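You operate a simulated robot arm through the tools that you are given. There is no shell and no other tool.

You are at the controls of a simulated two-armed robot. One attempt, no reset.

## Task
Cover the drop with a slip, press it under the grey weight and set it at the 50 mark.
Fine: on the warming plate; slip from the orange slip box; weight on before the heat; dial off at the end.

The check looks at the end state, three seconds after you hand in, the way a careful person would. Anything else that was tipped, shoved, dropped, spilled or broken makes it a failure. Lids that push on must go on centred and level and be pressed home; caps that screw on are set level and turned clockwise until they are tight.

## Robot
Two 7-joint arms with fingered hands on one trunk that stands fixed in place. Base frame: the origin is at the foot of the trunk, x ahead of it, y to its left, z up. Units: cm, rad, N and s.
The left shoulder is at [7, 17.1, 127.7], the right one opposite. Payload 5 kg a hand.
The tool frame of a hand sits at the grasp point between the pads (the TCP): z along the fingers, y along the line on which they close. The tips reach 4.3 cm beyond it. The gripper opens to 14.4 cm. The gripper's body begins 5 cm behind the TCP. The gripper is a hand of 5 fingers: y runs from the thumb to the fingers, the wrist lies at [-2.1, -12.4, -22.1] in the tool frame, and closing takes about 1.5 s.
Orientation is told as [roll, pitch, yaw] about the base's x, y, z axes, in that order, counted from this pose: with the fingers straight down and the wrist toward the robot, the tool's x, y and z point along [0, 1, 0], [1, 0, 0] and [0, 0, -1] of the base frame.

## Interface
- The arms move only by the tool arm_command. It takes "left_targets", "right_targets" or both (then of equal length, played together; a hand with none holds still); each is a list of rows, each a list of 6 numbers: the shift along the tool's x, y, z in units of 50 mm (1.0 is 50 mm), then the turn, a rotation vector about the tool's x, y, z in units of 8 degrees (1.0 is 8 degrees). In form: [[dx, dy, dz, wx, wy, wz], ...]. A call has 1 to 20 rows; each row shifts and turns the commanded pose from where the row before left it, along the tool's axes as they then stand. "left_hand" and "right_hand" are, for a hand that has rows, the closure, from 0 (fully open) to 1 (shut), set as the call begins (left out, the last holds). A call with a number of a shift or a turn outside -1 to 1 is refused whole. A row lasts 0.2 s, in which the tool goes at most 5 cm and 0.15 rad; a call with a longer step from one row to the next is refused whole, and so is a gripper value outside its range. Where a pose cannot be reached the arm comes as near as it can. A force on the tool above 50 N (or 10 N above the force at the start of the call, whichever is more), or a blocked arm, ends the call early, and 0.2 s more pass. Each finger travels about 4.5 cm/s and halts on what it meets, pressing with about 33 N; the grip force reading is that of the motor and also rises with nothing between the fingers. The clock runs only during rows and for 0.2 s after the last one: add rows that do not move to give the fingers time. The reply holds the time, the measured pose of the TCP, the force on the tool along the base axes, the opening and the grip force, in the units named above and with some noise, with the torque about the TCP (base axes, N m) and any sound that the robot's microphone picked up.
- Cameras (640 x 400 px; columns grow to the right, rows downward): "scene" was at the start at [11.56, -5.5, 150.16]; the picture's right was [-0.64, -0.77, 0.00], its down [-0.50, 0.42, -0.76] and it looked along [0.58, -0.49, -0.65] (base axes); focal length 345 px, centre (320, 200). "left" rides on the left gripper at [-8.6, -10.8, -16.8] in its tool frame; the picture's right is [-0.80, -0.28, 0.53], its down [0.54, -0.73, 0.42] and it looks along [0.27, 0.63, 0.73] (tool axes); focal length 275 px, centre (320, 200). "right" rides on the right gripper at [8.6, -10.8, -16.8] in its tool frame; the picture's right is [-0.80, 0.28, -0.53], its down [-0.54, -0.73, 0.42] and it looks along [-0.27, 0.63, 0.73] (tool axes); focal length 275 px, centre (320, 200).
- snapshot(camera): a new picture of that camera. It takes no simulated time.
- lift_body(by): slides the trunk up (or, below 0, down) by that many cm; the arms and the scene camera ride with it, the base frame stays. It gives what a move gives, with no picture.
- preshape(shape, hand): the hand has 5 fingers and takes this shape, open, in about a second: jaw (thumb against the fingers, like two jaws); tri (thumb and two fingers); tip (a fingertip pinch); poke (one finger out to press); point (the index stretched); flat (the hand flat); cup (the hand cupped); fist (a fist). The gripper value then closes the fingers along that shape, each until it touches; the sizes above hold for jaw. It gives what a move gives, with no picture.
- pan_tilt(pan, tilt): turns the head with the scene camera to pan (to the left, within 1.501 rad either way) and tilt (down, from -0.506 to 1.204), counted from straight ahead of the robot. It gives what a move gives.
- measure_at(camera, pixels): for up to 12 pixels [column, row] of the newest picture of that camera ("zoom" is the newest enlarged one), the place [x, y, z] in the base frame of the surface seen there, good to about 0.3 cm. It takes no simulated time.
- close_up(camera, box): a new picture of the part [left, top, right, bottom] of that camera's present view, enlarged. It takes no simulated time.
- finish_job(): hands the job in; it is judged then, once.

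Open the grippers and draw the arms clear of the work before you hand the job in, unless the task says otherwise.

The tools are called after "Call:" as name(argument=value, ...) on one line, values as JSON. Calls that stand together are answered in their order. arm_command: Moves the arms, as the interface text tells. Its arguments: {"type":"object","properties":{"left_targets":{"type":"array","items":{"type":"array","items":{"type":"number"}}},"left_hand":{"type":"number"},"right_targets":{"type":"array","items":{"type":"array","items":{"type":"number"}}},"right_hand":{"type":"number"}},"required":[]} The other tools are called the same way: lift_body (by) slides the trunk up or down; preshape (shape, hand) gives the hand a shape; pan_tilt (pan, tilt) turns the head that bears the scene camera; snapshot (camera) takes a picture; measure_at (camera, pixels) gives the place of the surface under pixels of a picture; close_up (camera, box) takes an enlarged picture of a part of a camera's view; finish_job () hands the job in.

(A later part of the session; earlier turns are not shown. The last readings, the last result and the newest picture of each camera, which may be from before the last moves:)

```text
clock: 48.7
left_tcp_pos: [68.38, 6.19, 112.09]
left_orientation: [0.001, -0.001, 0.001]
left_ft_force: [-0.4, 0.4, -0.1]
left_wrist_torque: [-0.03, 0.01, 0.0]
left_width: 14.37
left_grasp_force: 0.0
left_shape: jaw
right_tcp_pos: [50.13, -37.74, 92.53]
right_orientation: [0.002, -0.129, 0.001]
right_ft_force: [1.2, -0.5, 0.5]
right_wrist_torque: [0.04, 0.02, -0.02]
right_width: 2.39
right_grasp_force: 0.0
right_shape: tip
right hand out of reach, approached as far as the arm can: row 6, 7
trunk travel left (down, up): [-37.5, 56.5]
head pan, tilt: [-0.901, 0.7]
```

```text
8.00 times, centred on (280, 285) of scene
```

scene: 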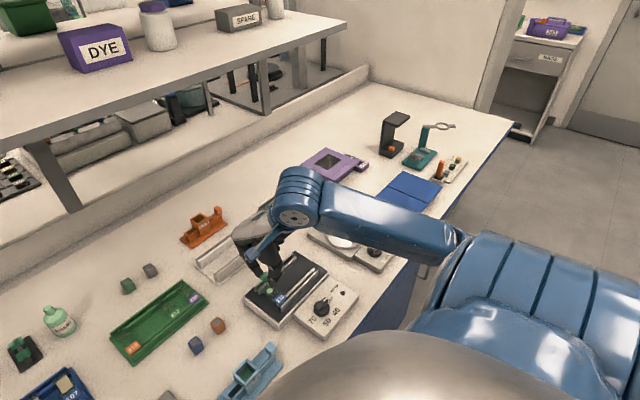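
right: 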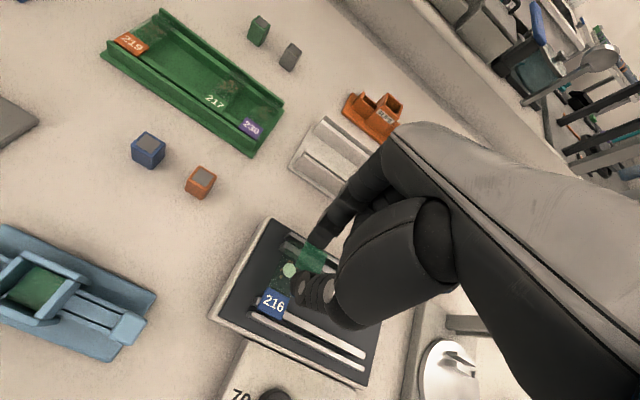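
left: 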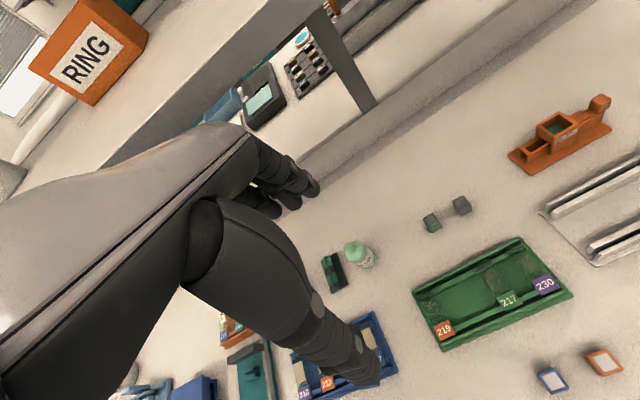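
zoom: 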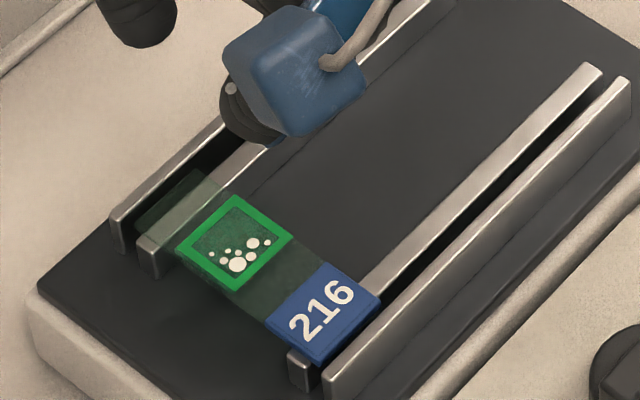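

The slip lies flat and square on the slide over the drop, with bubbles still inside. I level the hand, back away toward the weight side, and check the jaw shape for gripping the weight.

Call:
arm_command(right_targets=[[0, 0.1, 0, 0.47, 0, 0], [0, 0.1, 0, 0.47, 0, 0], [0.2, 0.3, 0, 0, 0, 0], [0.4, 0.5, 0, 0, 0, 0], [0.4, 0.5, 0, 0, 0, 0], [0.4, 0.5, 0, 0, 0, 0], [0.4, 0.5, 0, 0, 0, 0], [0.2, 0.3, 0, 0, 0, 0]])

Call:
close_up(camera="scene", box=[255, 265, 305, 310])

Call:
measure_at(camera="zoom", pixels=[[240, 175], [300, 220], [235, 285], [172, 232], [235, 230], [265, 195], [205, 260], [340, 270], [110, 200]])

Call:
snapshot(camera="scene")

```text
clock: 50.5
left_tcp_pos: [68.53, 6.24, 112.22]
left_orientation: [0.0, 0.0, 0.001]
left_ft_force: [0.1, 0.0, 0.3]
left_wrist_torque: [0.02, 0.01, -0.02]
left_width: 14.36
left_grasp_force: 0.1
left_shape: jaw
right_tcp_pos: [64.22, -27.56, 92.57]
right_orientation: [-0.002, 0.002, 0.0]
right_ft_force: [-0.1, 0.3, 0.5]
right_wrist_torque: [0.03, 0.01, -0.02]
right_width: 2.41
right_grasp_force: 0.1
right_shape: tip
trunk travel left (down, up): [-37.5, 56.5]
head pan, tilt: [-0.901, 0.7]
```

```text
8.89 times, centred on (280, 288) of scene
```

zoom: 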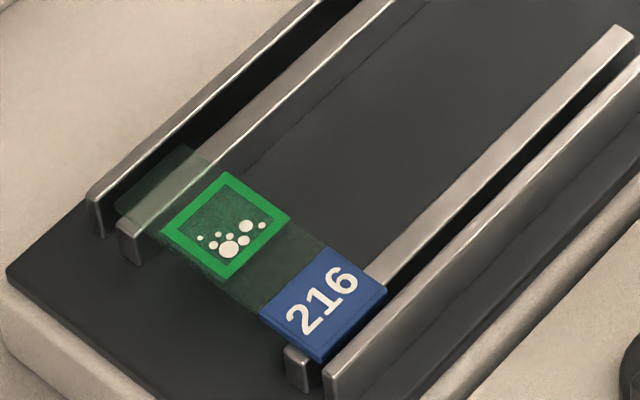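

```text
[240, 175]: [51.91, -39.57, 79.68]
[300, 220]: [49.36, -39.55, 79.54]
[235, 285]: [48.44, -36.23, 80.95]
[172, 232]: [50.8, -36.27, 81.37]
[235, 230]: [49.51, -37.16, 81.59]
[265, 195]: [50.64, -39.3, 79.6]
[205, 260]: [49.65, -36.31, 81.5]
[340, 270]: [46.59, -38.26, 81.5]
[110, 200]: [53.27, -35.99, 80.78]
```

```text
taken
```

scene: 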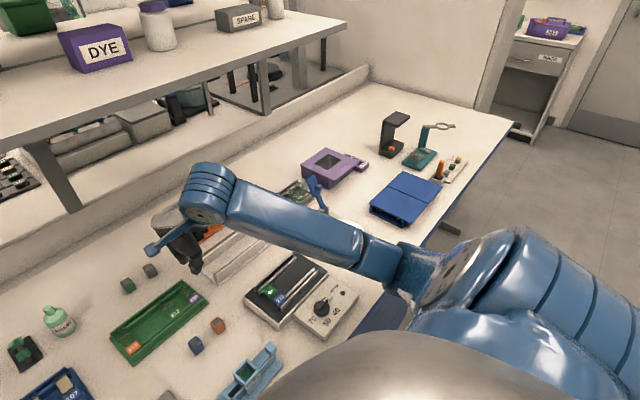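

Slip centre is around (49.7,-37.2,81.55). Now I zoom on the grey weight at (150,271) and measure it.

Call:
close_up(camera="scene", box=[135, 255, 167, 287])

Call:
measure_at(camera="zoom", pixels=[[300, 120], [260, 140], [340, 140], [300, 90], [300, 165], [270, 220], [340, 220], [300, 270], [380, 200], [240, 200]])

Call:
close_up(camera="right", box=[180, 20, 420, 300])

```text
12.50 times, centred on (151, 271) of scene
```

zoom: 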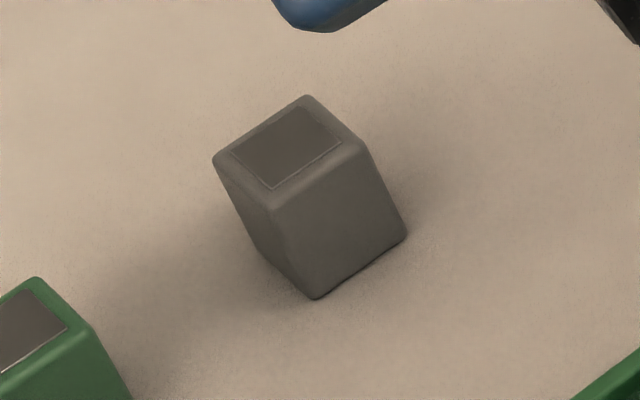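

```text
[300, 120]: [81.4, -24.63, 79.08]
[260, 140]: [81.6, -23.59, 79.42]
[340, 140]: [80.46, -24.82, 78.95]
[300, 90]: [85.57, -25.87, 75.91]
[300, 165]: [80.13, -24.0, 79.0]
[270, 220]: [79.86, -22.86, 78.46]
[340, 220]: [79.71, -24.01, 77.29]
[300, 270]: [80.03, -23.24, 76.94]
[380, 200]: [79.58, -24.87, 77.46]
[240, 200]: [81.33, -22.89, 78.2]
```

```text
1.43 times, centred on (300, 160) of right
```

zoom: 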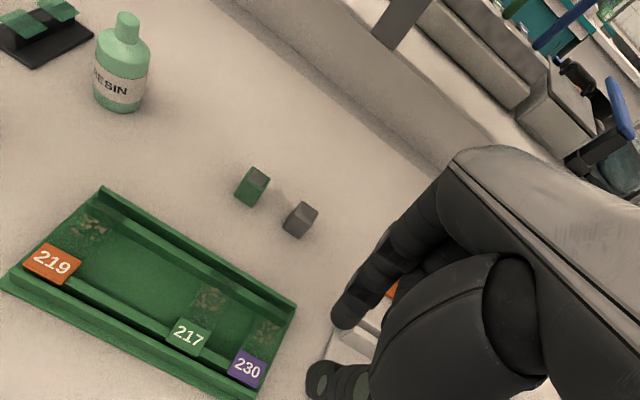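

The weight is about 2.05 cm square, 3.4 cm tall, centred near (80.8,-24.0), and square to the axes. I try the jaw shape in the air here and look at it.

Call:
preshape(shape="tri", hand="right")

Call:
arm_command(right_targets=[[0, 0, 0, 0, 0, 0], [0, 0, 0, 0, 0, 0], [0, 0, 0, 0, 0, 0], [0, 0, 0, 0, 0, 0], [0, 0, 0, 0, 0, 0], [0, 0, 0, 0, 0, 0]], right_hand=0.75)

Call:
close_up(camera="scene", box=[140, 190, 230, 290])

Call:
close_up(camera="right", box=[220, 120, 420, 340])

```text
clock: 51.4
left_tcp_pos: [68.51, 6.15, 112.21]
left_orientation: [0.0, -0.002, -0.001]
left_ft_force: [0.4, -0.2, -0.2]
left_wrist_torque: [0.03, 0.0, 0.01]
left_width: 14.37
left_grasp_force: 0.0
left_shape: jaw
right_tcp_pos: [64.17, -27.44, 92.6]
right_orientation: [0.0, 0.0, 0.0]
right_ft_force: [0.0, -0.2, 0.5]
right_wrist_torque: [0.01, -0.02, -0.01]
right_width: 14.35
right_grasp_force: 0.0
right_shape: tri
trunk travel left (down, up): [-37.5, 56.5]
head pan, tilt: [-0.901, 0.7]
```

```text
clock: 52.8
left_tcp_pos: [68.48, 6.21, 112.14]
left_orientation: [0.001, 0.001, -0.001]
left_ft_force: [0.0, -0.4, -0.9]
left_wrist_torque: [-0.03, -0.01, -0.03]
left_width: 14.36
left_grasp_force: 0.2
left_shape: jaw
right_tcp_pos: [64.1, -27.61, 92.71]
right_orientation: [0.0, 0.001, -0.001]
right_ft_force: [-0.6, -0.2, 0.0]
right_wrist_torque: [0.0, 0.01, -0.05]
right_width: 3.65
right_grasp_force: 0.0
right_shape: tri
trunk travel left (down, up): [-37.5, 56.5]
head pan, tilt: [-0.901, 0.7]
```

```text
4.00 times, centred on (185, 240) of scene
```

zoom: 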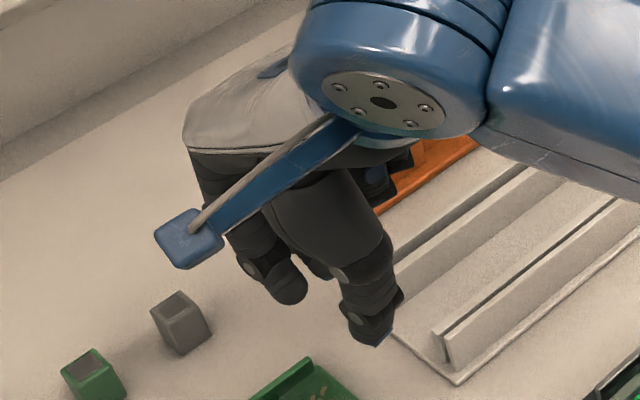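

```text
1.82 times, centred on (320, 230) of right
```

zoom: 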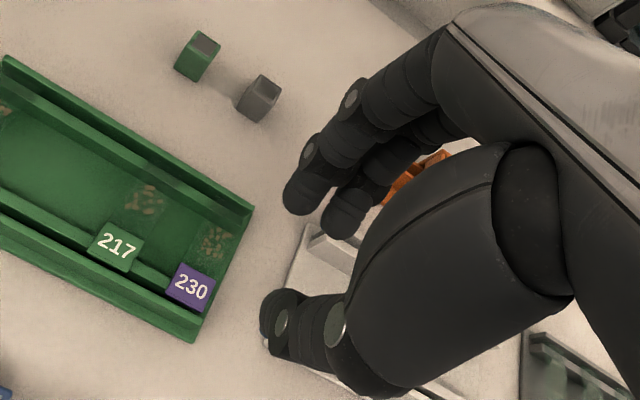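

Tri has index and middle opposing the thumb. I measure the three tips in this right-camera zoom relative to TCP (64.1,-27.6,92.7).

Call:
measure_at(camera="zoom", pixels=[[295, 205], [310, 190], [335, 230], [350, 215], [275, 310], [270, 335], [285, 320], [320, 205], [330, 200]])

```text
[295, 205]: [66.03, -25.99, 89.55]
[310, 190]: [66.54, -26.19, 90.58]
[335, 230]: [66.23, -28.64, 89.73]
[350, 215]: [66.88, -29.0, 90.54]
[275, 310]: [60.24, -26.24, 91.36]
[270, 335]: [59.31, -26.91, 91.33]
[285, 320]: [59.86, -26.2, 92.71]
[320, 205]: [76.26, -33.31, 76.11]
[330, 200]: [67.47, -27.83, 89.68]
```

Index sits about +1.0 and middle −1.2 cm in y from the TCP, good for a 2 cm wide weight. I move above the weight at (80.8,-24.0) with about 5 cm opening.

Call:
arm_command(right_targets=[[0.1, 0.4, 0, 0, 0, 0], [0.12, 0.6, 0, 0, 0, 0], [0.12, 0.6, 0, 0, 0, 0], [0.12, 0.6, 0, 0, 0, 0], [0.12, 0.6, 0, 0, 0, 0], [0.12, 0.4, 0, 0, 0, 0], [0.02, 0.13, 0, 0, 0, 0], [0, 0, 0.3, 0, 0, 0], [0, 0, 0.4, 0, 0, 0], [0, 0, 0.4, 0, 0, 0], [0, 0, 0, 0, 0, 0]], right_hand=0.65)

Call:
snapshot(camera="right")

Call:
close_up(camera="scene", box=[110, 200, 190, 300])

```text
clock: 55.2
left_tcp_pos: [68.46, 6.23, 112.14]
left_orientation: [0.0, -0.002, 0.001]
left_ft_force: [0.0, -0.3, -0.3]
left_wrist_torque: [-0.01, -0.02, -0.02]
left_width: 14.35
left_grasp_force: 0.1
left_shape: jaw
right_tcp_pos: [80.91, -24.15, 87.14]
right_orientation: [-0.001, 0.0, 0.001]
right_ft_force: [0.5, -0.3, 0.9]
right_wrist_torque: [-0.01, -0.04, 0.01]
right_width: 5.0
right_grasp_force: 0.1
right_shape: tri
trunk travel left (down, up): [-37.5, 56.5]
head pan, tilt: [-0.901, 0.7]
```

```text
taken
```

right: 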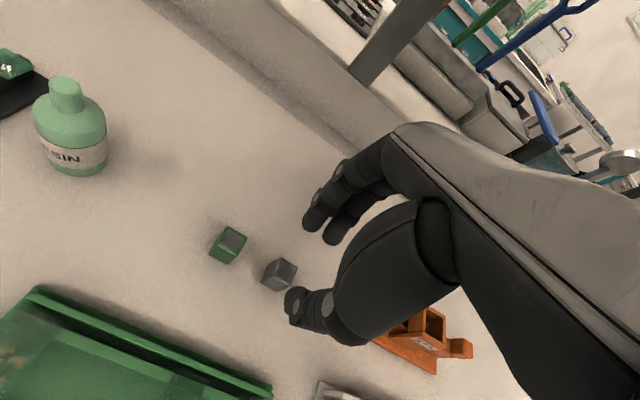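

```text
4.00 times, centred on (150, 250) of scene
```

zoom: 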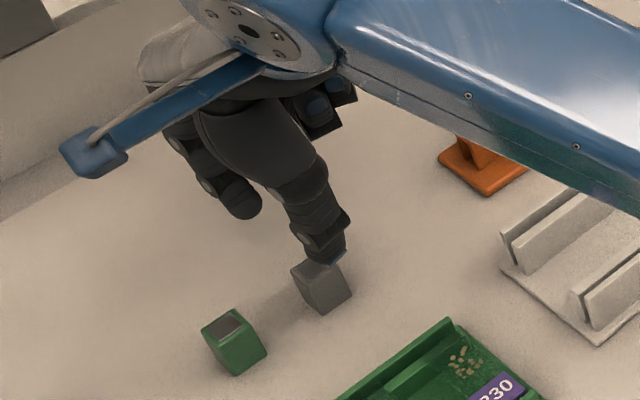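

I measure the weight's top and the fingertips in the right camera to verify the alignment before lowering.

Call:
close_up(camera="right", box=[230, 180, 370, 330])

Call:
measure_at(camera="zoom", pixels=[[230, 240], [215, 250], [245, 255], [200, 245], [225, 275], [285, 280], [275, 310], [265, 330], [305, 120], [345, 160], [310, 105], [230, 225]])

```text
2.67 times, centred on (300, 255) of right
```

zoom: 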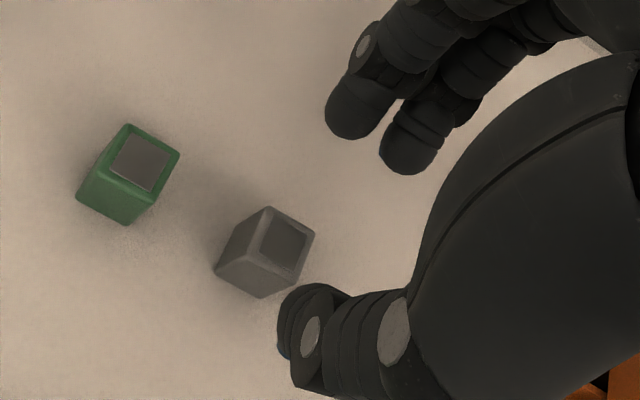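

```text
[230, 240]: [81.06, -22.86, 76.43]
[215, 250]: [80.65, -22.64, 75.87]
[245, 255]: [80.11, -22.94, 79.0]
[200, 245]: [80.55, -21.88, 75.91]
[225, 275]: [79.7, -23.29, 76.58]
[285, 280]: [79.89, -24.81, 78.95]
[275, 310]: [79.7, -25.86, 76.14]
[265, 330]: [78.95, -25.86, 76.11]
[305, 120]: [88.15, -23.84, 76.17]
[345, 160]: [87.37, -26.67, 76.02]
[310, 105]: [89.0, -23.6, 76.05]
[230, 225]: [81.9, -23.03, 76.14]
```

I measure the weight's top corners (268,210), (308,237), (290,265) and centre (280,240), plus finger surfaces.

Call:
measure_at(camera="zoom", pixels=[[268, 212], [307, 237], [290, 268], [280, 240], [250, 254], [265, 245], [290, 290], [300, 345], [340, 120], [400, 160], [345, 85], [285, 330]])

```text
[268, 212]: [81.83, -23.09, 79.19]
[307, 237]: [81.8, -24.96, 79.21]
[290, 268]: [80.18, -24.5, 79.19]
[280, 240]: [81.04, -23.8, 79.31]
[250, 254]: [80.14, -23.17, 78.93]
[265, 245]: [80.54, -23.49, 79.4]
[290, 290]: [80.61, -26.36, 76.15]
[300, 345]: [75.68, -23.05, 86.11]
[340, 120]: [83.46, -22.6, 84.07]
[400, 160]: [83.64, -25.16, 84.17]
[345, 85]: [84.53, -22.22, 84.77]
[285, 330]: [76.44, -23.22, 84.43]
```

Weight spans x 79.9–82.0, y -25.05 to -22.95; fingers straddle it well. I shift 2 mm left and lower to TCP z≈81.5.

Call:
arm_command(right_targets=[[0.04, 0, 0.25, 0, 0, 0], [0, 0, 0.3, 0, 0, 0], [0, 0, 0.3, 0, 0, 0], [0, 0, 0.28, 0, 0, 0], [0, 0, 0, 0, 0, 0]])

Call:
close_up(camera="right", box=[230, 180, 370, 330])

Call:
close_up(camera="scene", box=[120, 230, 180, 290])

```text
clock: 56.4
left_tcp_pos: [68.43, 6.17, 112.17]
left_orientation: [0.002, 0.001, 0.001]
left_ft_force: [-0.1, 0.6, 0.5]
left_wrist_torque: [-0.01, 0.02, 0.06]
left_width: 14.37
left_grasp_force: 0.1
left_shape: jaw
right_tcp_pos: [80.81, -23.93, 81.55]
right_orientation: [-0.001, 0.0, -0.001]
right_ft_force: [-0.3, 0.1, 0.2]
right_wrist_torque: [0.0, 0.01, 0.0]
right_width: 5.0
right_grasp_force: 0.1
right_shape: tri
trunk travel left (down, up): [-37.5, 56.5]
head pan, tilt: [-0.901, 0.7]
```

```text
2.67 times, centred on (300, 255) of right
```

zoom: 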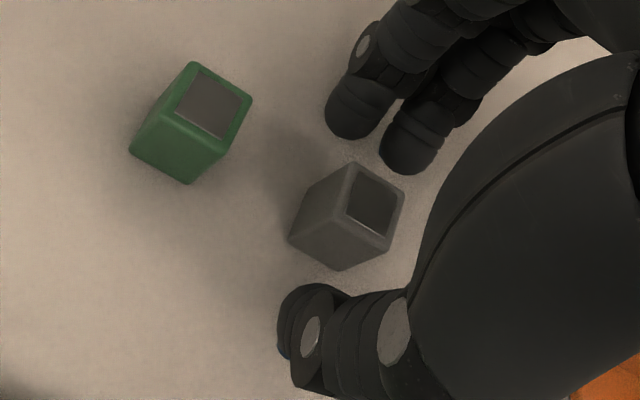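

```text
6.67 times, centred on (150, 260) of scene
```

zoom: 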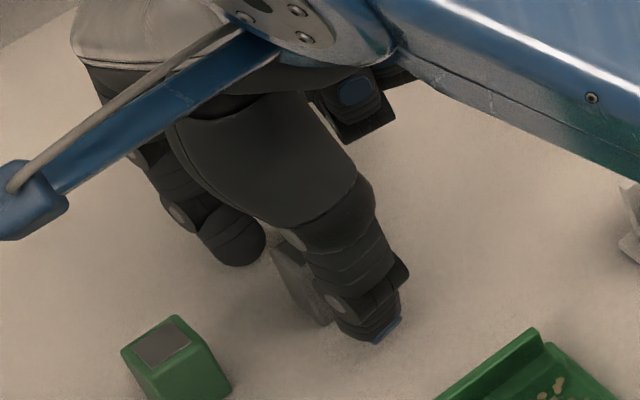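

The fingers straddle the weight. I close to 0.82 first, then fully to grip.

Call:
arm_command(right_targets=[[0, 0, 0, 0, 0, 0], [0, 0, 0, 0, 0, 0], [0, 0, 0, 0, 0, 0]], right_hand=0.82)

Call:
arm_command(right_targets=[[0, 0, 0, 0, 0, 0], [0, 0, 0, 0, 0, 0], [0, 0, 0, 0, 0, 0]], right_hand=0.9)

Call:
close_up(camera="right", box=[230, 180, 370, 330])

Call:
close_up(camera="scene", box=[120, 230, 180, 290])

```text
clock: 57.2
left_tcp_pos: [68.54, 6.25, 112.23]
left_orientation: [0.0, 0.0, 0.0]
left_ft_force: [-0.5, 0.4, 0.2]
left_wrist_torque: [-0.03, 0.01, -0.01]
left_width: 14.37
left_grasp_force: 0.0
left_shape: jaw
right_tcp_pos: [80.87, -23.84, 81.43]
right_orientation: [-0.001, -0.001, 0.002]
right_ft_force: [0.1, -0.4, 0.0]
right_wrist_torque: [-0.01, 0.03, 0.0]
right_width: 2.61
right_grasp_force: 0.1
right_shape: tri
trunk travel left (down, up): [-37.5, 56.5]
head pan, tilt: [-0.901, 0.7]
```

```text
clock: 58.0
left_tcp_pos: [68.49, 6.11, 112.23]
left_orientation: [-0.002, 0.0, 0.001]
left_ft_force: [0.7, -0.6, 0.1]
left_wrist_torque: [-0.05, 0.01, -0.02]
left_width: 14.35
left_grasp_force: 0.0
left_shape: jaw
right_tcp_pos: [80.65, -23.91, 81.51]
right_orientation: [0.0, 0.001, -0.001]
right_ft_force: [-0.3, -0.5, -0.5]
right_wrist_torque: [0.01, -0.02, 0.03]
right_width: 1.72
right_grasp_force: 32.7
right_shape: tri
trunk travel left (down, up): [-37.5, 56.5]
head pan, tilt: [-0.901, 0.7]
```

```text
2.67 times, centred on (300, 255) of right
```

zoom: 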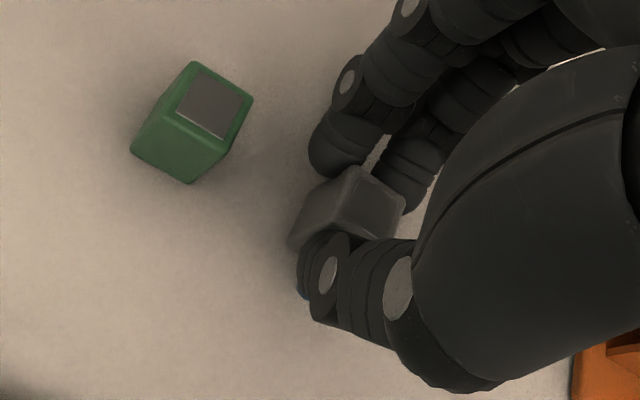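

```text
6.67 times, centred on (150, 260) of scene
```

zoom: 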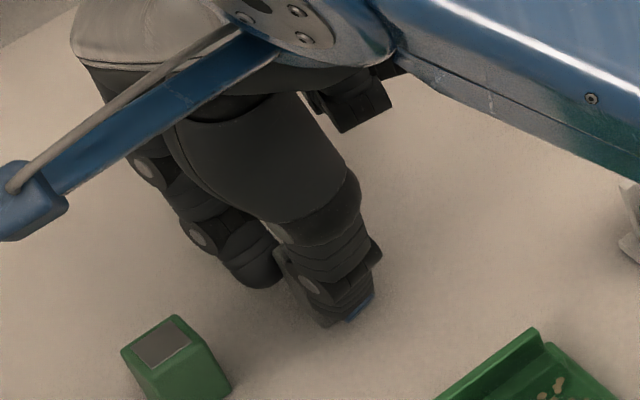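

The weight is gripped (32.7 N, width 1.72). I lift it 3 cm and check that it hangs level.

Call:
arm_command(right_targets=[[0, 0, -0.1, 0, 0, 0], [0, 0, -0.2, 0, 0, 0], [0, 0, -0.3, 0, 0, 0], [0, 0, 0, 0, 0, 0]])

Call:
close_up(camera="right", box=[250, 180, 350, 310])

Call:
close_up(camera="scene", box=[120, 230, 180, 290])

```text
clock: 59.0
left_tcp_pos: [68.55, 6.12, 112.15]
left_orientation: [-0.001, 0.001, 0.0]
left_ft_force: [-0.5, 1.0, -0.3]
left_wrist_torque: [0.0, 0.01, 0.0]
left_width: 14.36
left_grasp_force: 0.0
left_shape: jaw
right_tcp_pos: [80.83, -23.79, 84.68]
right_orientation: [0.001, -0.001, -0.001]
right_ft_force: [-0.3, 0.5, -1.6]
right_wrist_torque: [0.02, -0.03, 0.02]
right_width: 1.76
right_grasp_force: 33.2
right_shape: tri
trunk travel left (down, up): [-37.5, 56.5]
head pan, tilt: [-0.901, 0.7]
```

```text
3.08 times, centred on (300, 245) of right
```

zoom: 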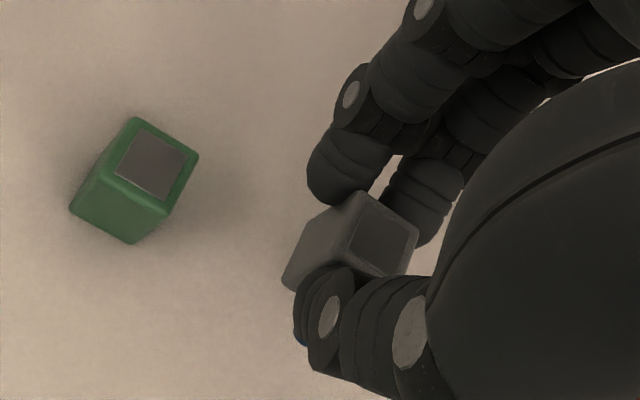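

```text
6.67 times, centred on (150, 260) of scene
```

zoom: 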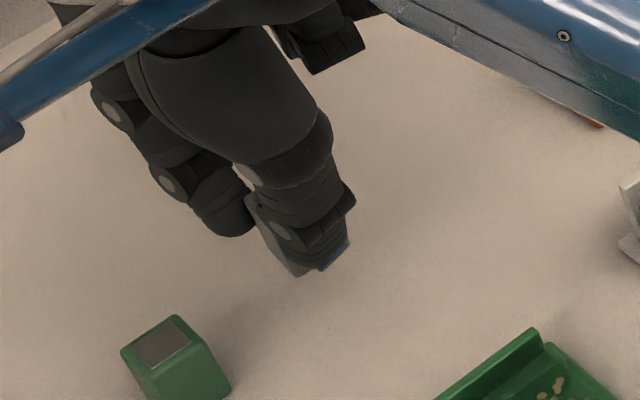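

The weight keeps the same pose in the hand, so it hangs level. I measure its top corners for its offset from the TCP.

Call:
close_up(camera="right", box=[275, 220, 345, 290])

Call:
measure_at(camera="zoom", pixels=[[375, 115], [455, 190], [430, 245], [390, 200], [350, 195], [310, 200], [270, 265], [410, 160], [340, 160]])

```text
5.71 times, centred on (310, 255) of right
```

zoom: 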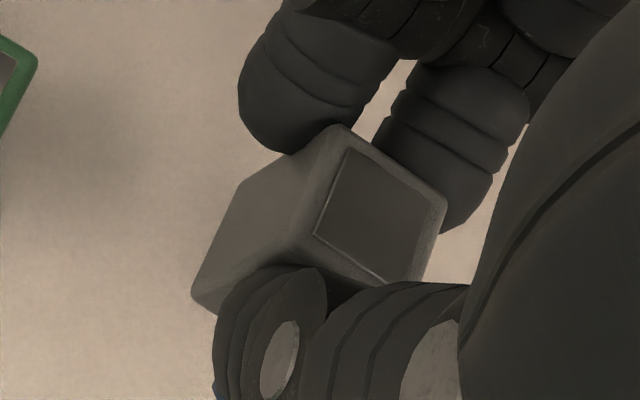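

```text
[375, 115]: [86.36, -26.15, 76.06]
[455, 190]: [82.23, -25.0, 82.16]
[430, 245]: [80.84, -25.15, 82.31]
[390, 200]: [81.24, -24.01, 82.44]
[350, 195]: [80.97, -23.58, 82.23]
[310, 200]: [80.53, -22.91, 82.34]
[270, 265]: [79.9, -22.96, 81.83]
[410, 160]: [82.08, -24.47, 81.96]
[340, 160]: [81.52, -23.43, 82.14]
```

The weight's centre is about (+0.1, -0.13) from the TCP and its bottom 5.75 cm below it. I raise it to z≈91 and carry it toward the warming plate.

Call:
arm_command(right_targets=[[0, 0, -0.3, 0, 0, 0], [0, 0, -0.4, 0, 0, 0], [0, 0, -0.4, 0, 0, 0], [-0.06, -0.15, -0.16, 0, 0, 0], [-0.13, -0.3, 0, 0, 0, 0], [-0.17, -0.4, 0, 0, 0, 0], [-0.17, -0.4, 0, 0, 0, 0], [-0.17, -0.4, 0, 0, 0, 0], [-0.17, -0.4, 0, 0, 0, 0], [-0.17, -0.4, 0, 0, 0, 0], [-0.17, -0.4, 0, 0, 0, 0], [-0.17, -0.4, 0, 0, 0, 0], [-0.17, -0.4, 0, 0, 0, 0], [-0.17, -0.4, 0, 0, 0, 0], [-0.17, -0.4, 0, 0, 0, 0], [-0.17, -0.4, 0, 0, 0, 0], [-0.17, -0.4, 0, 0, 0, 0], [-0.17, -0.4, 0, 0, 0, 0], [-0.13, -0.3, 0, 0, 0, 0], [-0.11, -0.26, 0, 0, 0, 0]])

Call:
snapshot(camera="right")

Call:
snapshot(camera="scene")

```text
clock: 63.2
left_tcp_pos: [68.33, 6.15, 112.2]
left_orientation: [0.0, 0.0, 0.0]
left_ft_force: [-0.1, -0.3, -0.4]
left_wrist_torque: [0.04, -0.02, 0.01]
left_width: 14.37
left_grasp_force: 0.0
left_shape: jaw
right_tcp_pos: [49.95, -37.0, 90.91]
right_orientation: [0.001, 0.0, -0.002]
right_ft_force: [0.1, 0.2, -0.4]
right_wrist_torque: [-0.01, -0.01, -0.04]
right_width: 1.72
right_grasp_force: 32.9
right_shape: tri
trunk travel left (down, up): [-37.5, 56.5]
head pan, tilt: [-0.901, 0.7]
```

```text
taken
```

right: 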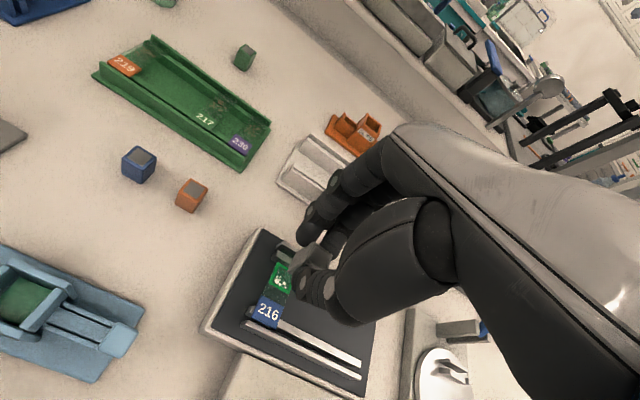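

```text
taken
```

scene: 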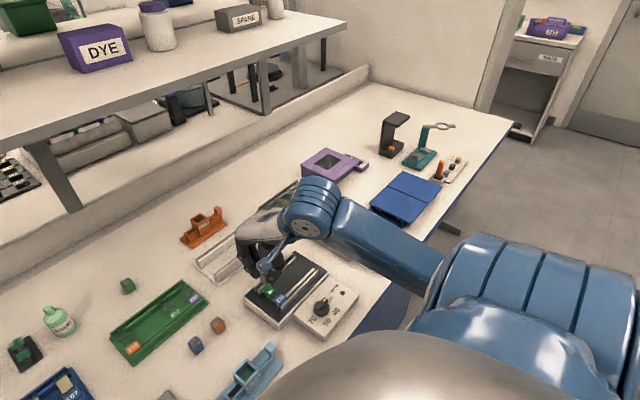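

The weight is above the slide. I zoom to measure weight and slip from the right camera.

Call:
close_up(camera="right", box=[250, 220, 340, 320])

Call:
measure_at(camera="zoom", pixels=[[240, 165], [280, 190], [255, 242], [205, 225], [243, 205], [230, 185], [330, 105], [385, 135], [345, 150], [310, 135], [300, 170], [360, 130]])

Call:
close_up(camera="scene", box=[250, 260, 300, 310])

```text
4.00 times, centred on (295, 270) of right
```

zoom: 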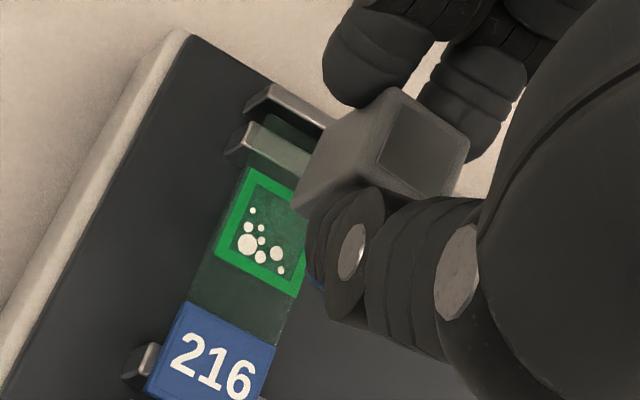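

```text
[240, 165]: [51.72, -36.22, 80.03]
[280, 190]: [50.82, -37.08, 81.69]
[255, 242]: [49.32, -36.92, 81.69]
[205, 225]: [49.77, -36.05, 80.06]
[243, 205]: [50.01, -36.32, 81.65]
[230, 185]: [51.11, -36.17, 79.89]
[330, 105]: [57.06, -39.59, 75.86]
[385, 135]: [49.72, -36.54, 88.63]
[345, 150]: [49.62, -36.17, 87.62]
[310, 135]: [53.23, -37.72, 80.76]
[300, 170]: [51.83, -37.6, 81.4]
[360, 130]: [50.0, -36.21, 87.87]
```

```text
8.00 times, centred on (275, 285) of scene
```

zoom: 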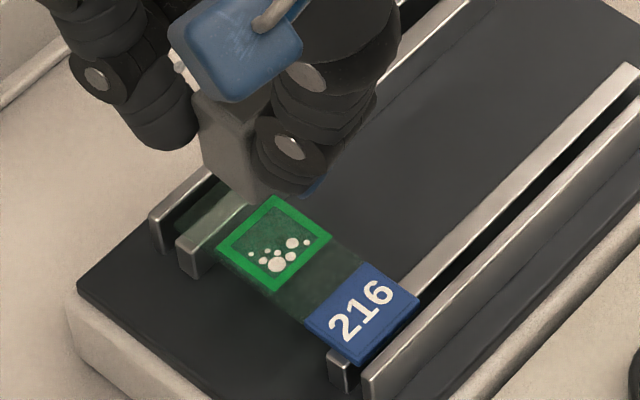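

Weight centre is near (50.05,-37.2), slip centre (49.85,-37.2). I shift 2 mm toward the robot and lower to about 7 mm above the slip.

Call:
arm_command(right_targets=[[0, -0.04, 0.15, 0, 0, 0], [0, 0, 0.2, 0, 0, 0], [0, 0, 0.15, 0, 0, 0], [0, 0, 0.08, 0, 0, 0], [0, 0, 0, 0, 0, 0]])

Call:
close_up(camera="right", box=[250, 220, 340, 320])

Call:
close_up(camera="scene", box=[250, 260, 300, 310])

```text
clock: 64.4
left_tcp_pos: [68.45, 6.14, 112.22]
left_orientation: [0.001, -0.001, 0.0]
left_ft_force: [-0.8, 0.1, 0.6]
left_wrist_torque: [0.0, 0.01, -0.02]
left_width: 14.37
left_grasp_force: 0.0
left_shape: jaw
right_tcp_pos: [49.55, -37.01, 88.0]
right_orientation: [0.0, -0.001, 0.0]
right_ft_force: [0.7, -0.1, -1.0]
right_wrist_torque: [-0.02, 0.02, -0.01]
right_width: 1.73
right_grasp_force: 33.1
right_shape: tri
trunk travel left (down, up): [-37.5, 56.5]
head pan, tilt: [-0.901, 0.7]
```

```text
4.00 times, centred on (295, 270) of right
```

zoom: 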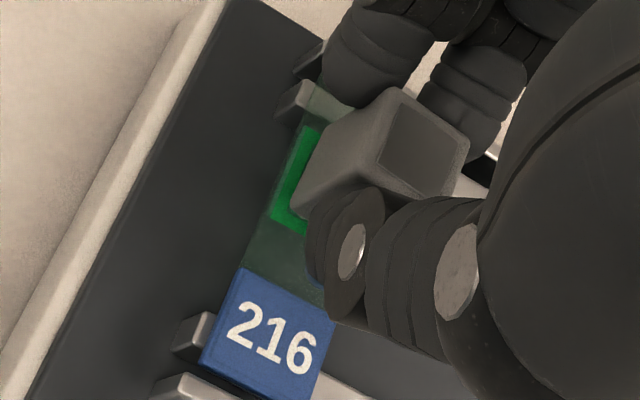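

```text
8.00 times, centred on (275, 285) of scene
```

zoom: 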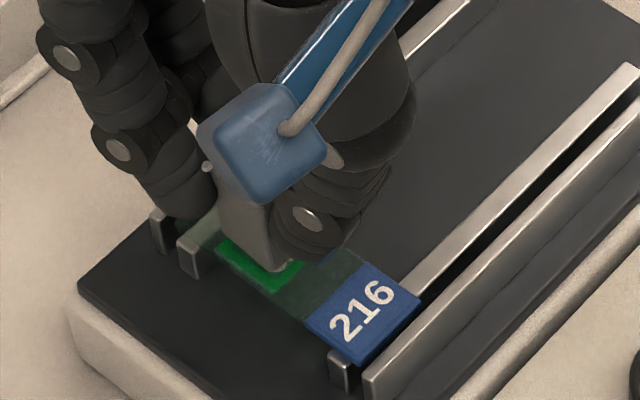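

I zoom closer to compare the weight's lower edges with the slip's frame.

Call:
close_up(camera="right", box=[275, 240, 315, 285])

Call:
measure_at(camera="zoom", pixels=[[345, 50], [265, 245], [310, 150], [330, 260], [365, 120], [350, 200], [420, 100], [400, 200], [350, 90], [370, 240]])

Call:
close_up(camera="scene", box=[258, 275, 288, 300])

```text
8.89 times, centred on (295, 262) of right
```

zoom: 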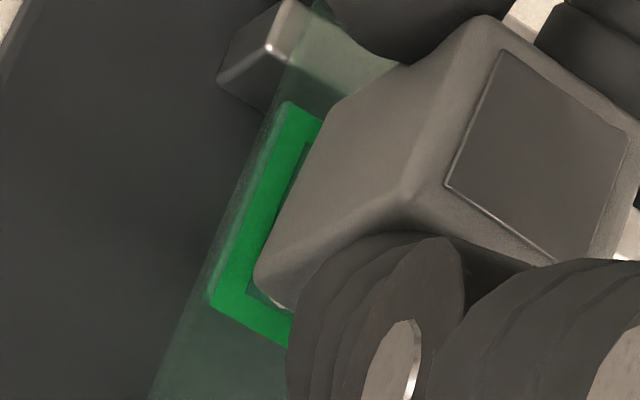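

```text
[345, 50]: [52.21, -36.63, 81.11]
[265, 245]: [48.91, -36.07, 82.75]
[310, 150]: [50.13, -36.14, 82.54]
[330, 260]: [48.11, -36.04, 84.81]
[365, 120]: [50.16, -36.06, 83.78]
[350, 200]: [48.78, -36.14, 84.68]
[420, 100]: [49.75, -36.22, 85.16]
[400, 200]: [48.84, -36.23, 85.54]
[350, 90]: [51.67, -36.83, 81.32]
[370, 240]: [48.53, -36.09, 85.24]
```

```text
16.00 times, centred on (273, 288) of scene
```

zoom: 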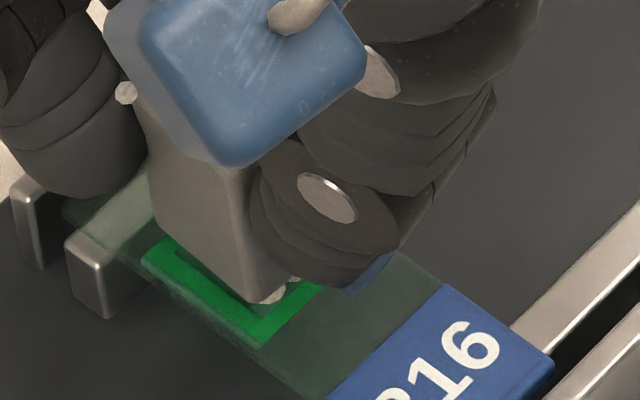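

I measure the slip's visible left frame in the right camera to compare with the weight's left face (y≈-36.1).

Call:
close_up(camera="right", box=[275, 240, 315, 285])

Call:
measure_at(camera="zoom", pixels=[[225, 295], [235, 270], [250, 235], [265, 200], [280, 160], [295, 125], [220, 300], [270, 330], [240, 310], [290, 110]])

```text
8.89 times, centred on (295, 262) of right
```

zoom: 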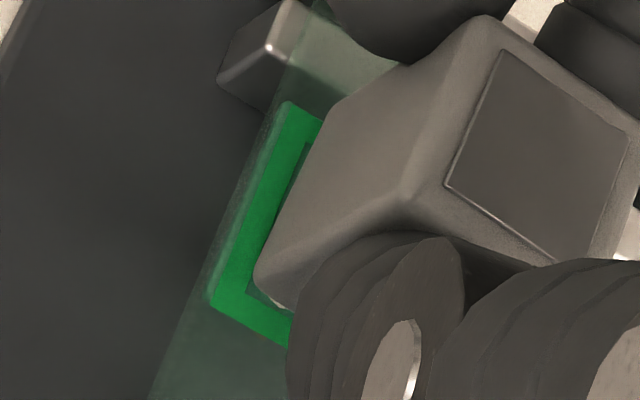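

```text
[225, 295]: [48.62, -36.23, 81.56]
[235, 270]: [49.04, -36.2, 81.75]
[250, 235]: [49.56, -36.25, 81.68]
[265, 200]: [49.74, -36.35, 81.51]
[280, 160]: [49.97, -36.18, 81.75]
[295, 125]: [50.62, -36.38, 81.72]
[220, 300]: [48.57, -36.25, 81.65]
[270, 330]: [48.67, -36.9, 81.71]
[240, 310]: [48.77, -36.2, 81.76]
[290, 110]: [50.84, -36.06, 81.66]
```

The slip's left edge is y≈-36.15, the weight's left face -36.1, so I shift 2 mm to the right and lower in small steps until it touches.

Call:
arm_command(right_targets=[[-0.04, 0, 0, 0, 0, 0], [0, 0, 0.04, 0, 0, 0], [0, 0, 0.04, 0, 0, 0], [0, 0, 0, 0, 0, 0]])

Call:
close_up(camera="right", box=[275, 240, 315, 285])

Call:
close_up(camera="scene", box=[258, 275, 288, 300])

```text
clock: 65.4
left_tcp_pos: [68.5, 6.21, 112.15]
left_orientation: [-0.001, -0.001, 0.001]
left_ft_force: [0.1, -0.4, 0.4]
left_wrist_torque: [-0.01, -0.02, 0.01]
left_width: 14.38
left_grasp_force: 0.1
left_shape: jaw
right_tcp_pos: [49.74, -37.19, 87.55]
right_orientation: [0.0, -0.001, -0.001]
right_ft_force: [-0.5, 1.0, -0.4]
right_wrist_torque: [-0.03, -0.02, 0.02]
right_width: 1.71
right_grasp_force: 33.3
right_shape: tri
trunk travel left (down, up): [-37.5, 56.5]
head pan, tilt: [-0.901, 0.7]
```

```text
8.89 times, centred on (295, 262) of right
```

zoom: 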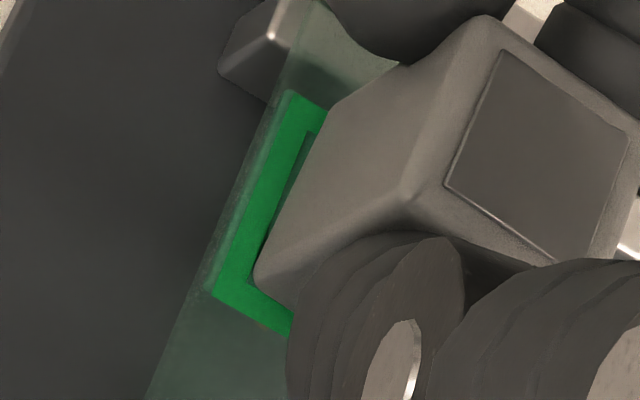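

```text
16.00 times, centred on (273, 288) of scene
```

zoom: 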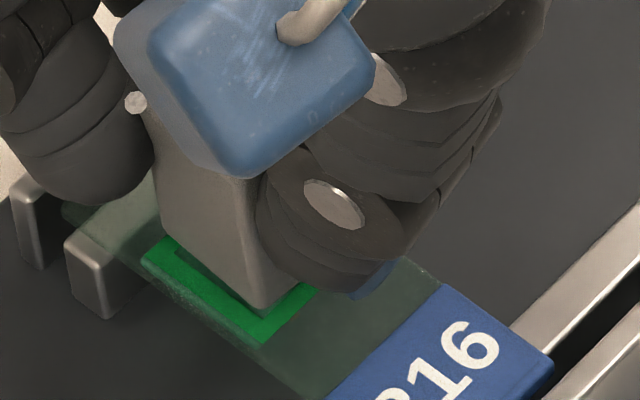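

The weight is well centred over the slip frame. I lower 1 mm per row until contact.

Call:
arm_command(right_targets=[[0, 0, 0.02, 0, 0, 0], [0, 0, 0.02, 0, 0, 0], [0, 0, 0, 0, 0, 0]])

Call:
close_up(camera="right", box=[275, 240, 315, 285])

```text
clock: 66.2
left_tcp_pos: [68.41, 6.12, 112.17]
left_orientation: [-0.002, 0.0, 0.001]
left_ft_force: [0.5, 0.8, 0.3]
left_wrist_torque: [0.0, 0.01, 0.02]
left_width: 14.36
left_grasp_force: 0.1
left_shape: jaw
right_tcp_pos: [49.57, -37.07, 87.39]
right_orientation: [0.002, 0.0, 0.0]
right_ft_force: [0.6, -0.5, -1.2]
right_wrist_torque: [0.02, 0.0, 0.02]
right_width: 1.72
right_grasp_force: 33.2
right_shape: tri
trunk travel left (down, up): [-37.5, 56.5]
head pan, tilt: [-0.901, 0.7]
```

```text
8.89 times, centred on (295, 262) of right
```

zoom: 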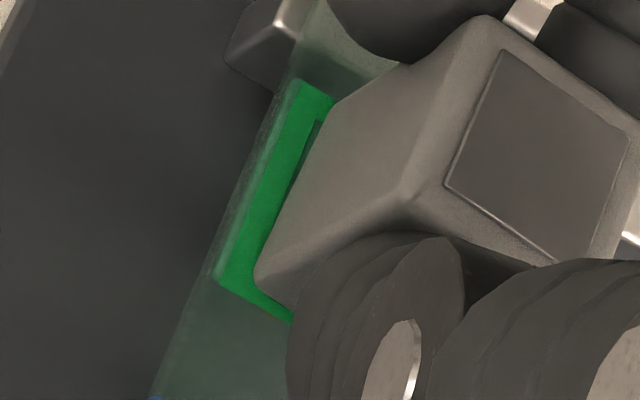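

No contact yet (about -1 N is the weight itself). I lower another 2 mm in 1 mm steps.

Call:
arm_command(right_targets=[[0, 0, 0.02, 0, 0, 0], [0, 0, 0.02, 0, 0, 0], [0, 0, 0, 0, 0, 0]])

Call:
close_up(camera="right", box=[275, 240, 315, 285])

Call:
close_up(camera="scene", box=[258, 275, 288, 300])

```text
clock: 67.0
left_tcp_pos: [68.51, 6.22, 112.14]
left_orientation: [0.001, 0.0, -0.001]
left_ft_force: [0.1, -0.5, -1.3]
left_wrist_torque: [-0.01, 0.01, 0.02]
left_width: 14.37
left_grasp_force: 0.0
left_shape: jaw
right_tcp_pos: [49.59, -37.27, 87.24]
right_orientation: [0.001, 0.0, 0.0]
right_ft_force: [1.1, 0.3, -0.6]
right_wrist_torque: [0.01, 0.03, -0.01]
right_width: 1.73
right_grasp_force: 32.3
right_shape: tri
trunk travel left (down, up): [-37.5, 56.5]
head pan, tilt: [-0.901, 0.7]
```

```text
8.89 times, centred on (295, 262) of right
```

zoom: 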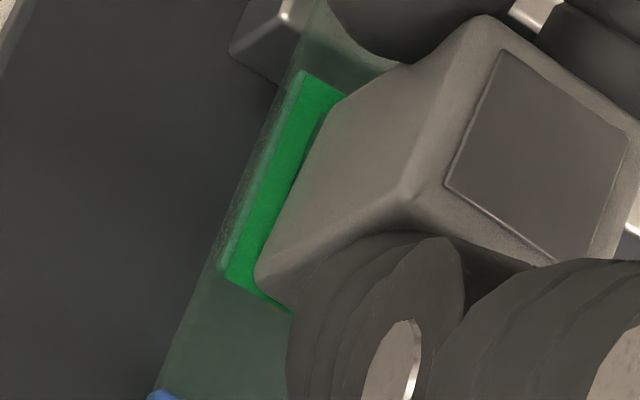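

```text
16.00 times, centred on (273, 288) of scene
```

zoom: 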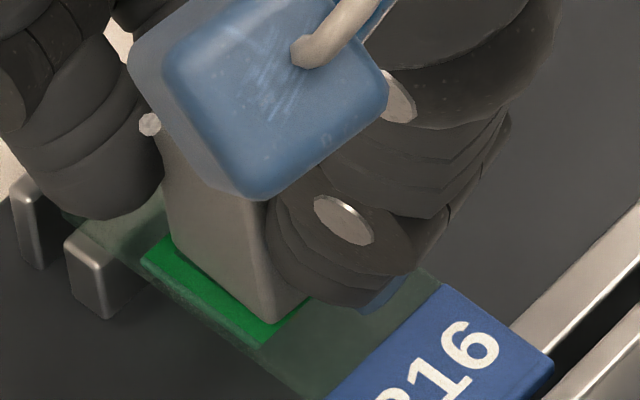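

Still a small gap of roughly 1–2 mm. I continue in 1 mm steps watching the force.

Call:
arm_command(right_targets=[[0, 0, 0.02, 0, 0, 0], [0, 0, 0, 0, 0, 0]])

Call:
arm_command(right_targets=[[0, 0, 0.02, 0, 0, 0], [0, 0, 0, 0, 0, 0]])

Call:
close_up(camera="right", box=[275, 240, 315, 285])

Call:
close_up(camera="scene", box=[258, 275, 288, 300])

```text
clock: 67.6
left_tcp_pos: [68.51, 6.23, 112.16]
left_orientation: [0.001, 0.002, 0.0]
left_ft_force: [0.3, 0.1, 0.7]
left_wrist_torque: [-0.04, 0.04, 0.0]
left_width: 14.35
left_grasp_force: 0.0
left_shape: jaw
right_tcp_pos: [49.57, -37.22, 87.06]
right_orientation: [-0.001, 0.0, -0.001]
right_ft_force: [0.3, 0.4, 1.1]
right_wrist_torque: [0.02, -0.03, 0.0]
right_width: 1.71
right_grasp_force: 33.1
right_shape: tri
trunk travel left (down, up): [-37.5, 56.5]
head pan, tilt: [-0.901, 0.7]
```

```text
clock: 68.2
left_tcp_pos: [68.38, 6.27, 112.33]
left_orientation: [-0.001, -0.001, 0.001]
left_ft_force: [0.2, 0.3, 0.6]
left_wrist_torque: [0.0, 0.03, 0.0]
left_width: 14.35
left_grasp_force: 0.1
left_shape: jaw
right_tcp_pos: [49.6, -37.27, 87.05]
right_orientation: [0.0, -0.003, 0.0]
right_ft_force: [0.0, -0.6, 8.7]
right_wrist_torque: [-0.01, -0.07, -0.01]
right_width: 1.74
right_grasp_force: 33.1
right_shape: tri
trunk travel left (down, up): [-37.5, 56.5]
head pan, tilt: [-0.901, 0.7]
```

```text
8.89 times, centred on (295, 262) of right
```

zoom: 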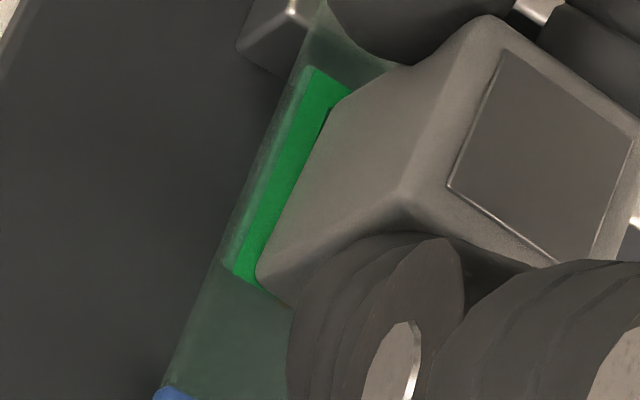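

```text
16.00 times, centred on (273, 288) of scene
```

zoom: 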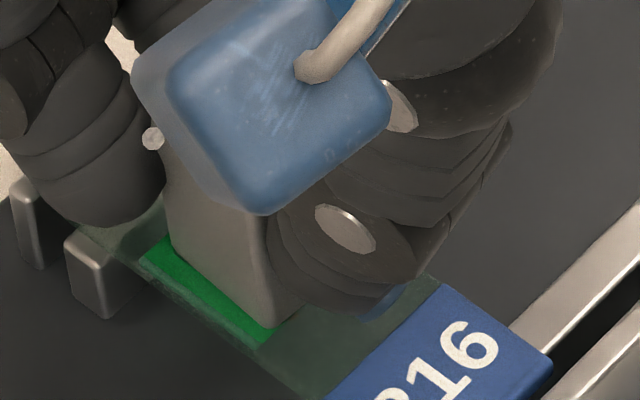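

The weight is seated (8.7 N up). I ease the pressure by 1 mm and open the fingers gently.

Call:
arm_command(right_targets=[[0, 0, -0.015, 0, 0, 0], [0, 0, 0, 0, 0, 0]])

Call:
arm_command(right_targets=[[0, 0, 0, 0, 0, 0], [0, 0, 0, 0, 0, 0], [0, 0, 0, 0, 0, 0]], right_hand=0.86)

Call:
close_up(camera="right", box=[265, 220, 335, 300])

Call:
close_up(camera="scene", box=[258, 275, 288, 300])

```text
clock: 68.8
left_tcp_pos: [68.37, 6.3, 112.21]
left_orientation: [0.0, 0.001, 0.0]
left_ft_force: [0.6, 0.1, -1.0]
left_wrist_torque: [-0.02, -0.02, -0.05]
left_width: 14.36
left_grasp_force: 0.3
left_shape: jaw
right_tcp_pos: [49.58, -37.25, 87.05]
right_orientation: [-0.002, 0.001, 0.0]
right_ft_force: [1.1, -0.8, 6.0]
right_wrist_torque: [0.01, -0.07, -0.01]
right_width: 1.73
right_grasp_force: 33.1
right_shape: tri
trunk travel left (down, up): [-37.5, 56.5]
head pan, tilt: [-0.901, 0.7]
```

```text
clock: 69.6
left_tcp_pos: [68.44, 6.32, 112.13]
left_orientation: [0.0, -0.001, 0.001]
left_ft_force: [0.2, -0.6, 0.3]
left_wrist_torque: [0.03, 0.01, 0.0]
left_width: 14.38
left_grasp_force: 0.1
left_shape: jaw
right_tcp_pos: [49.65, -37.19, 87.01]
right_orientation: [0.001, 0.004, 0.0]
right_ft_force: [0.6, 0.0, -0.4]
right_wrist_torque: [0.0, -0.03, -0.04]
right_width: 2.03
right_grasp_force: 0.0
right_shape: tri
trunk travel left (down, up): [-37.5, 56.5]
head pan, tilt: [-0.901, 0.7]
```

```text
5.00 times, centred on (300, 260) of right
```

zoom: 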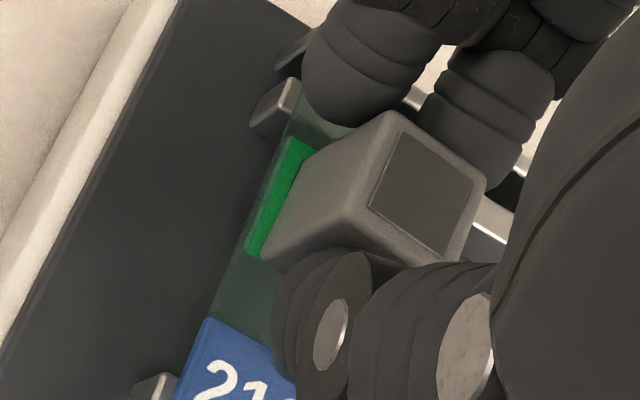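

```text
16.00 times, centred on (273, 288) of scene
```

zoom: 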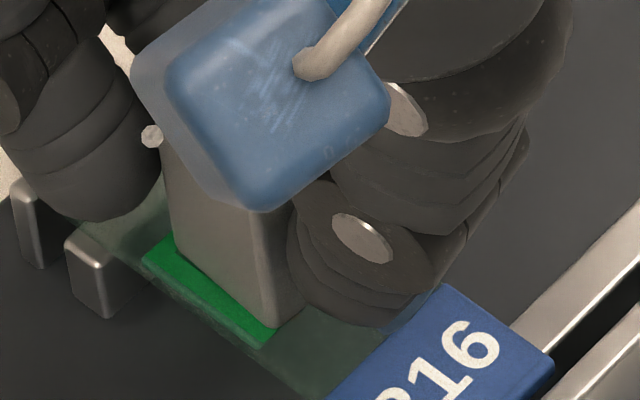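

The weight stands free on the slip. I open wider and raise the hand straight up.

Call:
arm_command(right_targets=[[0, 0, 0, 0, 0, 0], [0, 0, 0, 0, 0, 0], [0, 0, 0, 0, 0, 0], [0, 0, 0, 0, 0, 0], [0, 0, -0.1, 0, 0, 0], [0, 0, -0.2, 0, 0, 0], [0, 0, -0.3, 0, 0, 0], [0, 0, -0.3, 0, 0, 0]], right_hand=0.7)

Call:
snapshot(camera="right")

Call:
close_up(camera="scene", box=[250, 255, 310, 310])

```text
clock: 71.4
left_tcp_pos: [68.54, 6.15, 112.17]
left_orientation: [-0.001, 0.001, 0.0]
left_ft_force: [1.0, 0.6, 0.0]
left_wrist_torque: [-0.01, 0.0, 0.03]
left_width: 14.38
left_grasp_force: 0.0
left_shape: jaw
right_tcp_pos: [49.5, -37.24, 91.53]
right_orientation: [-0.001, 0.0, 0.0]
right_ft_force: [0.9, -0.4, 0.4]
right_wrist_torque: [-0.02, -0.03, 0.02]
right_width: 4.29
right_grasp_force: 0.1
right_shape: tri
trunk travel left (down, up): [-37.5, 56.5]
head pan, tilt: [-0.901, 0.7]
```

```text
taken
```

right: 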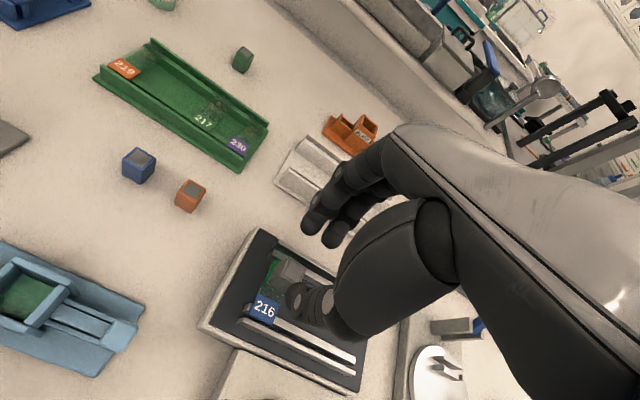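

```text
7.27 times, centred on (280, 282) of scene
```

zoom: 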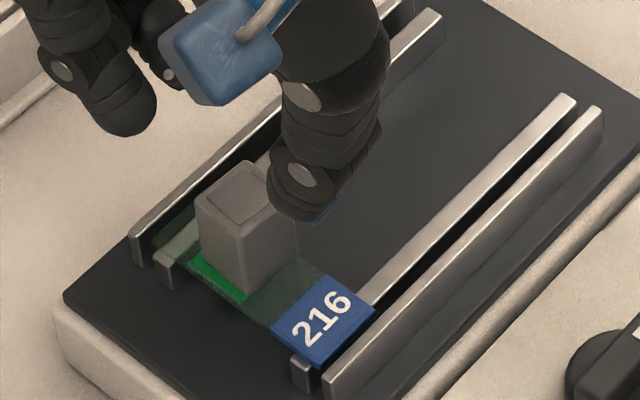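

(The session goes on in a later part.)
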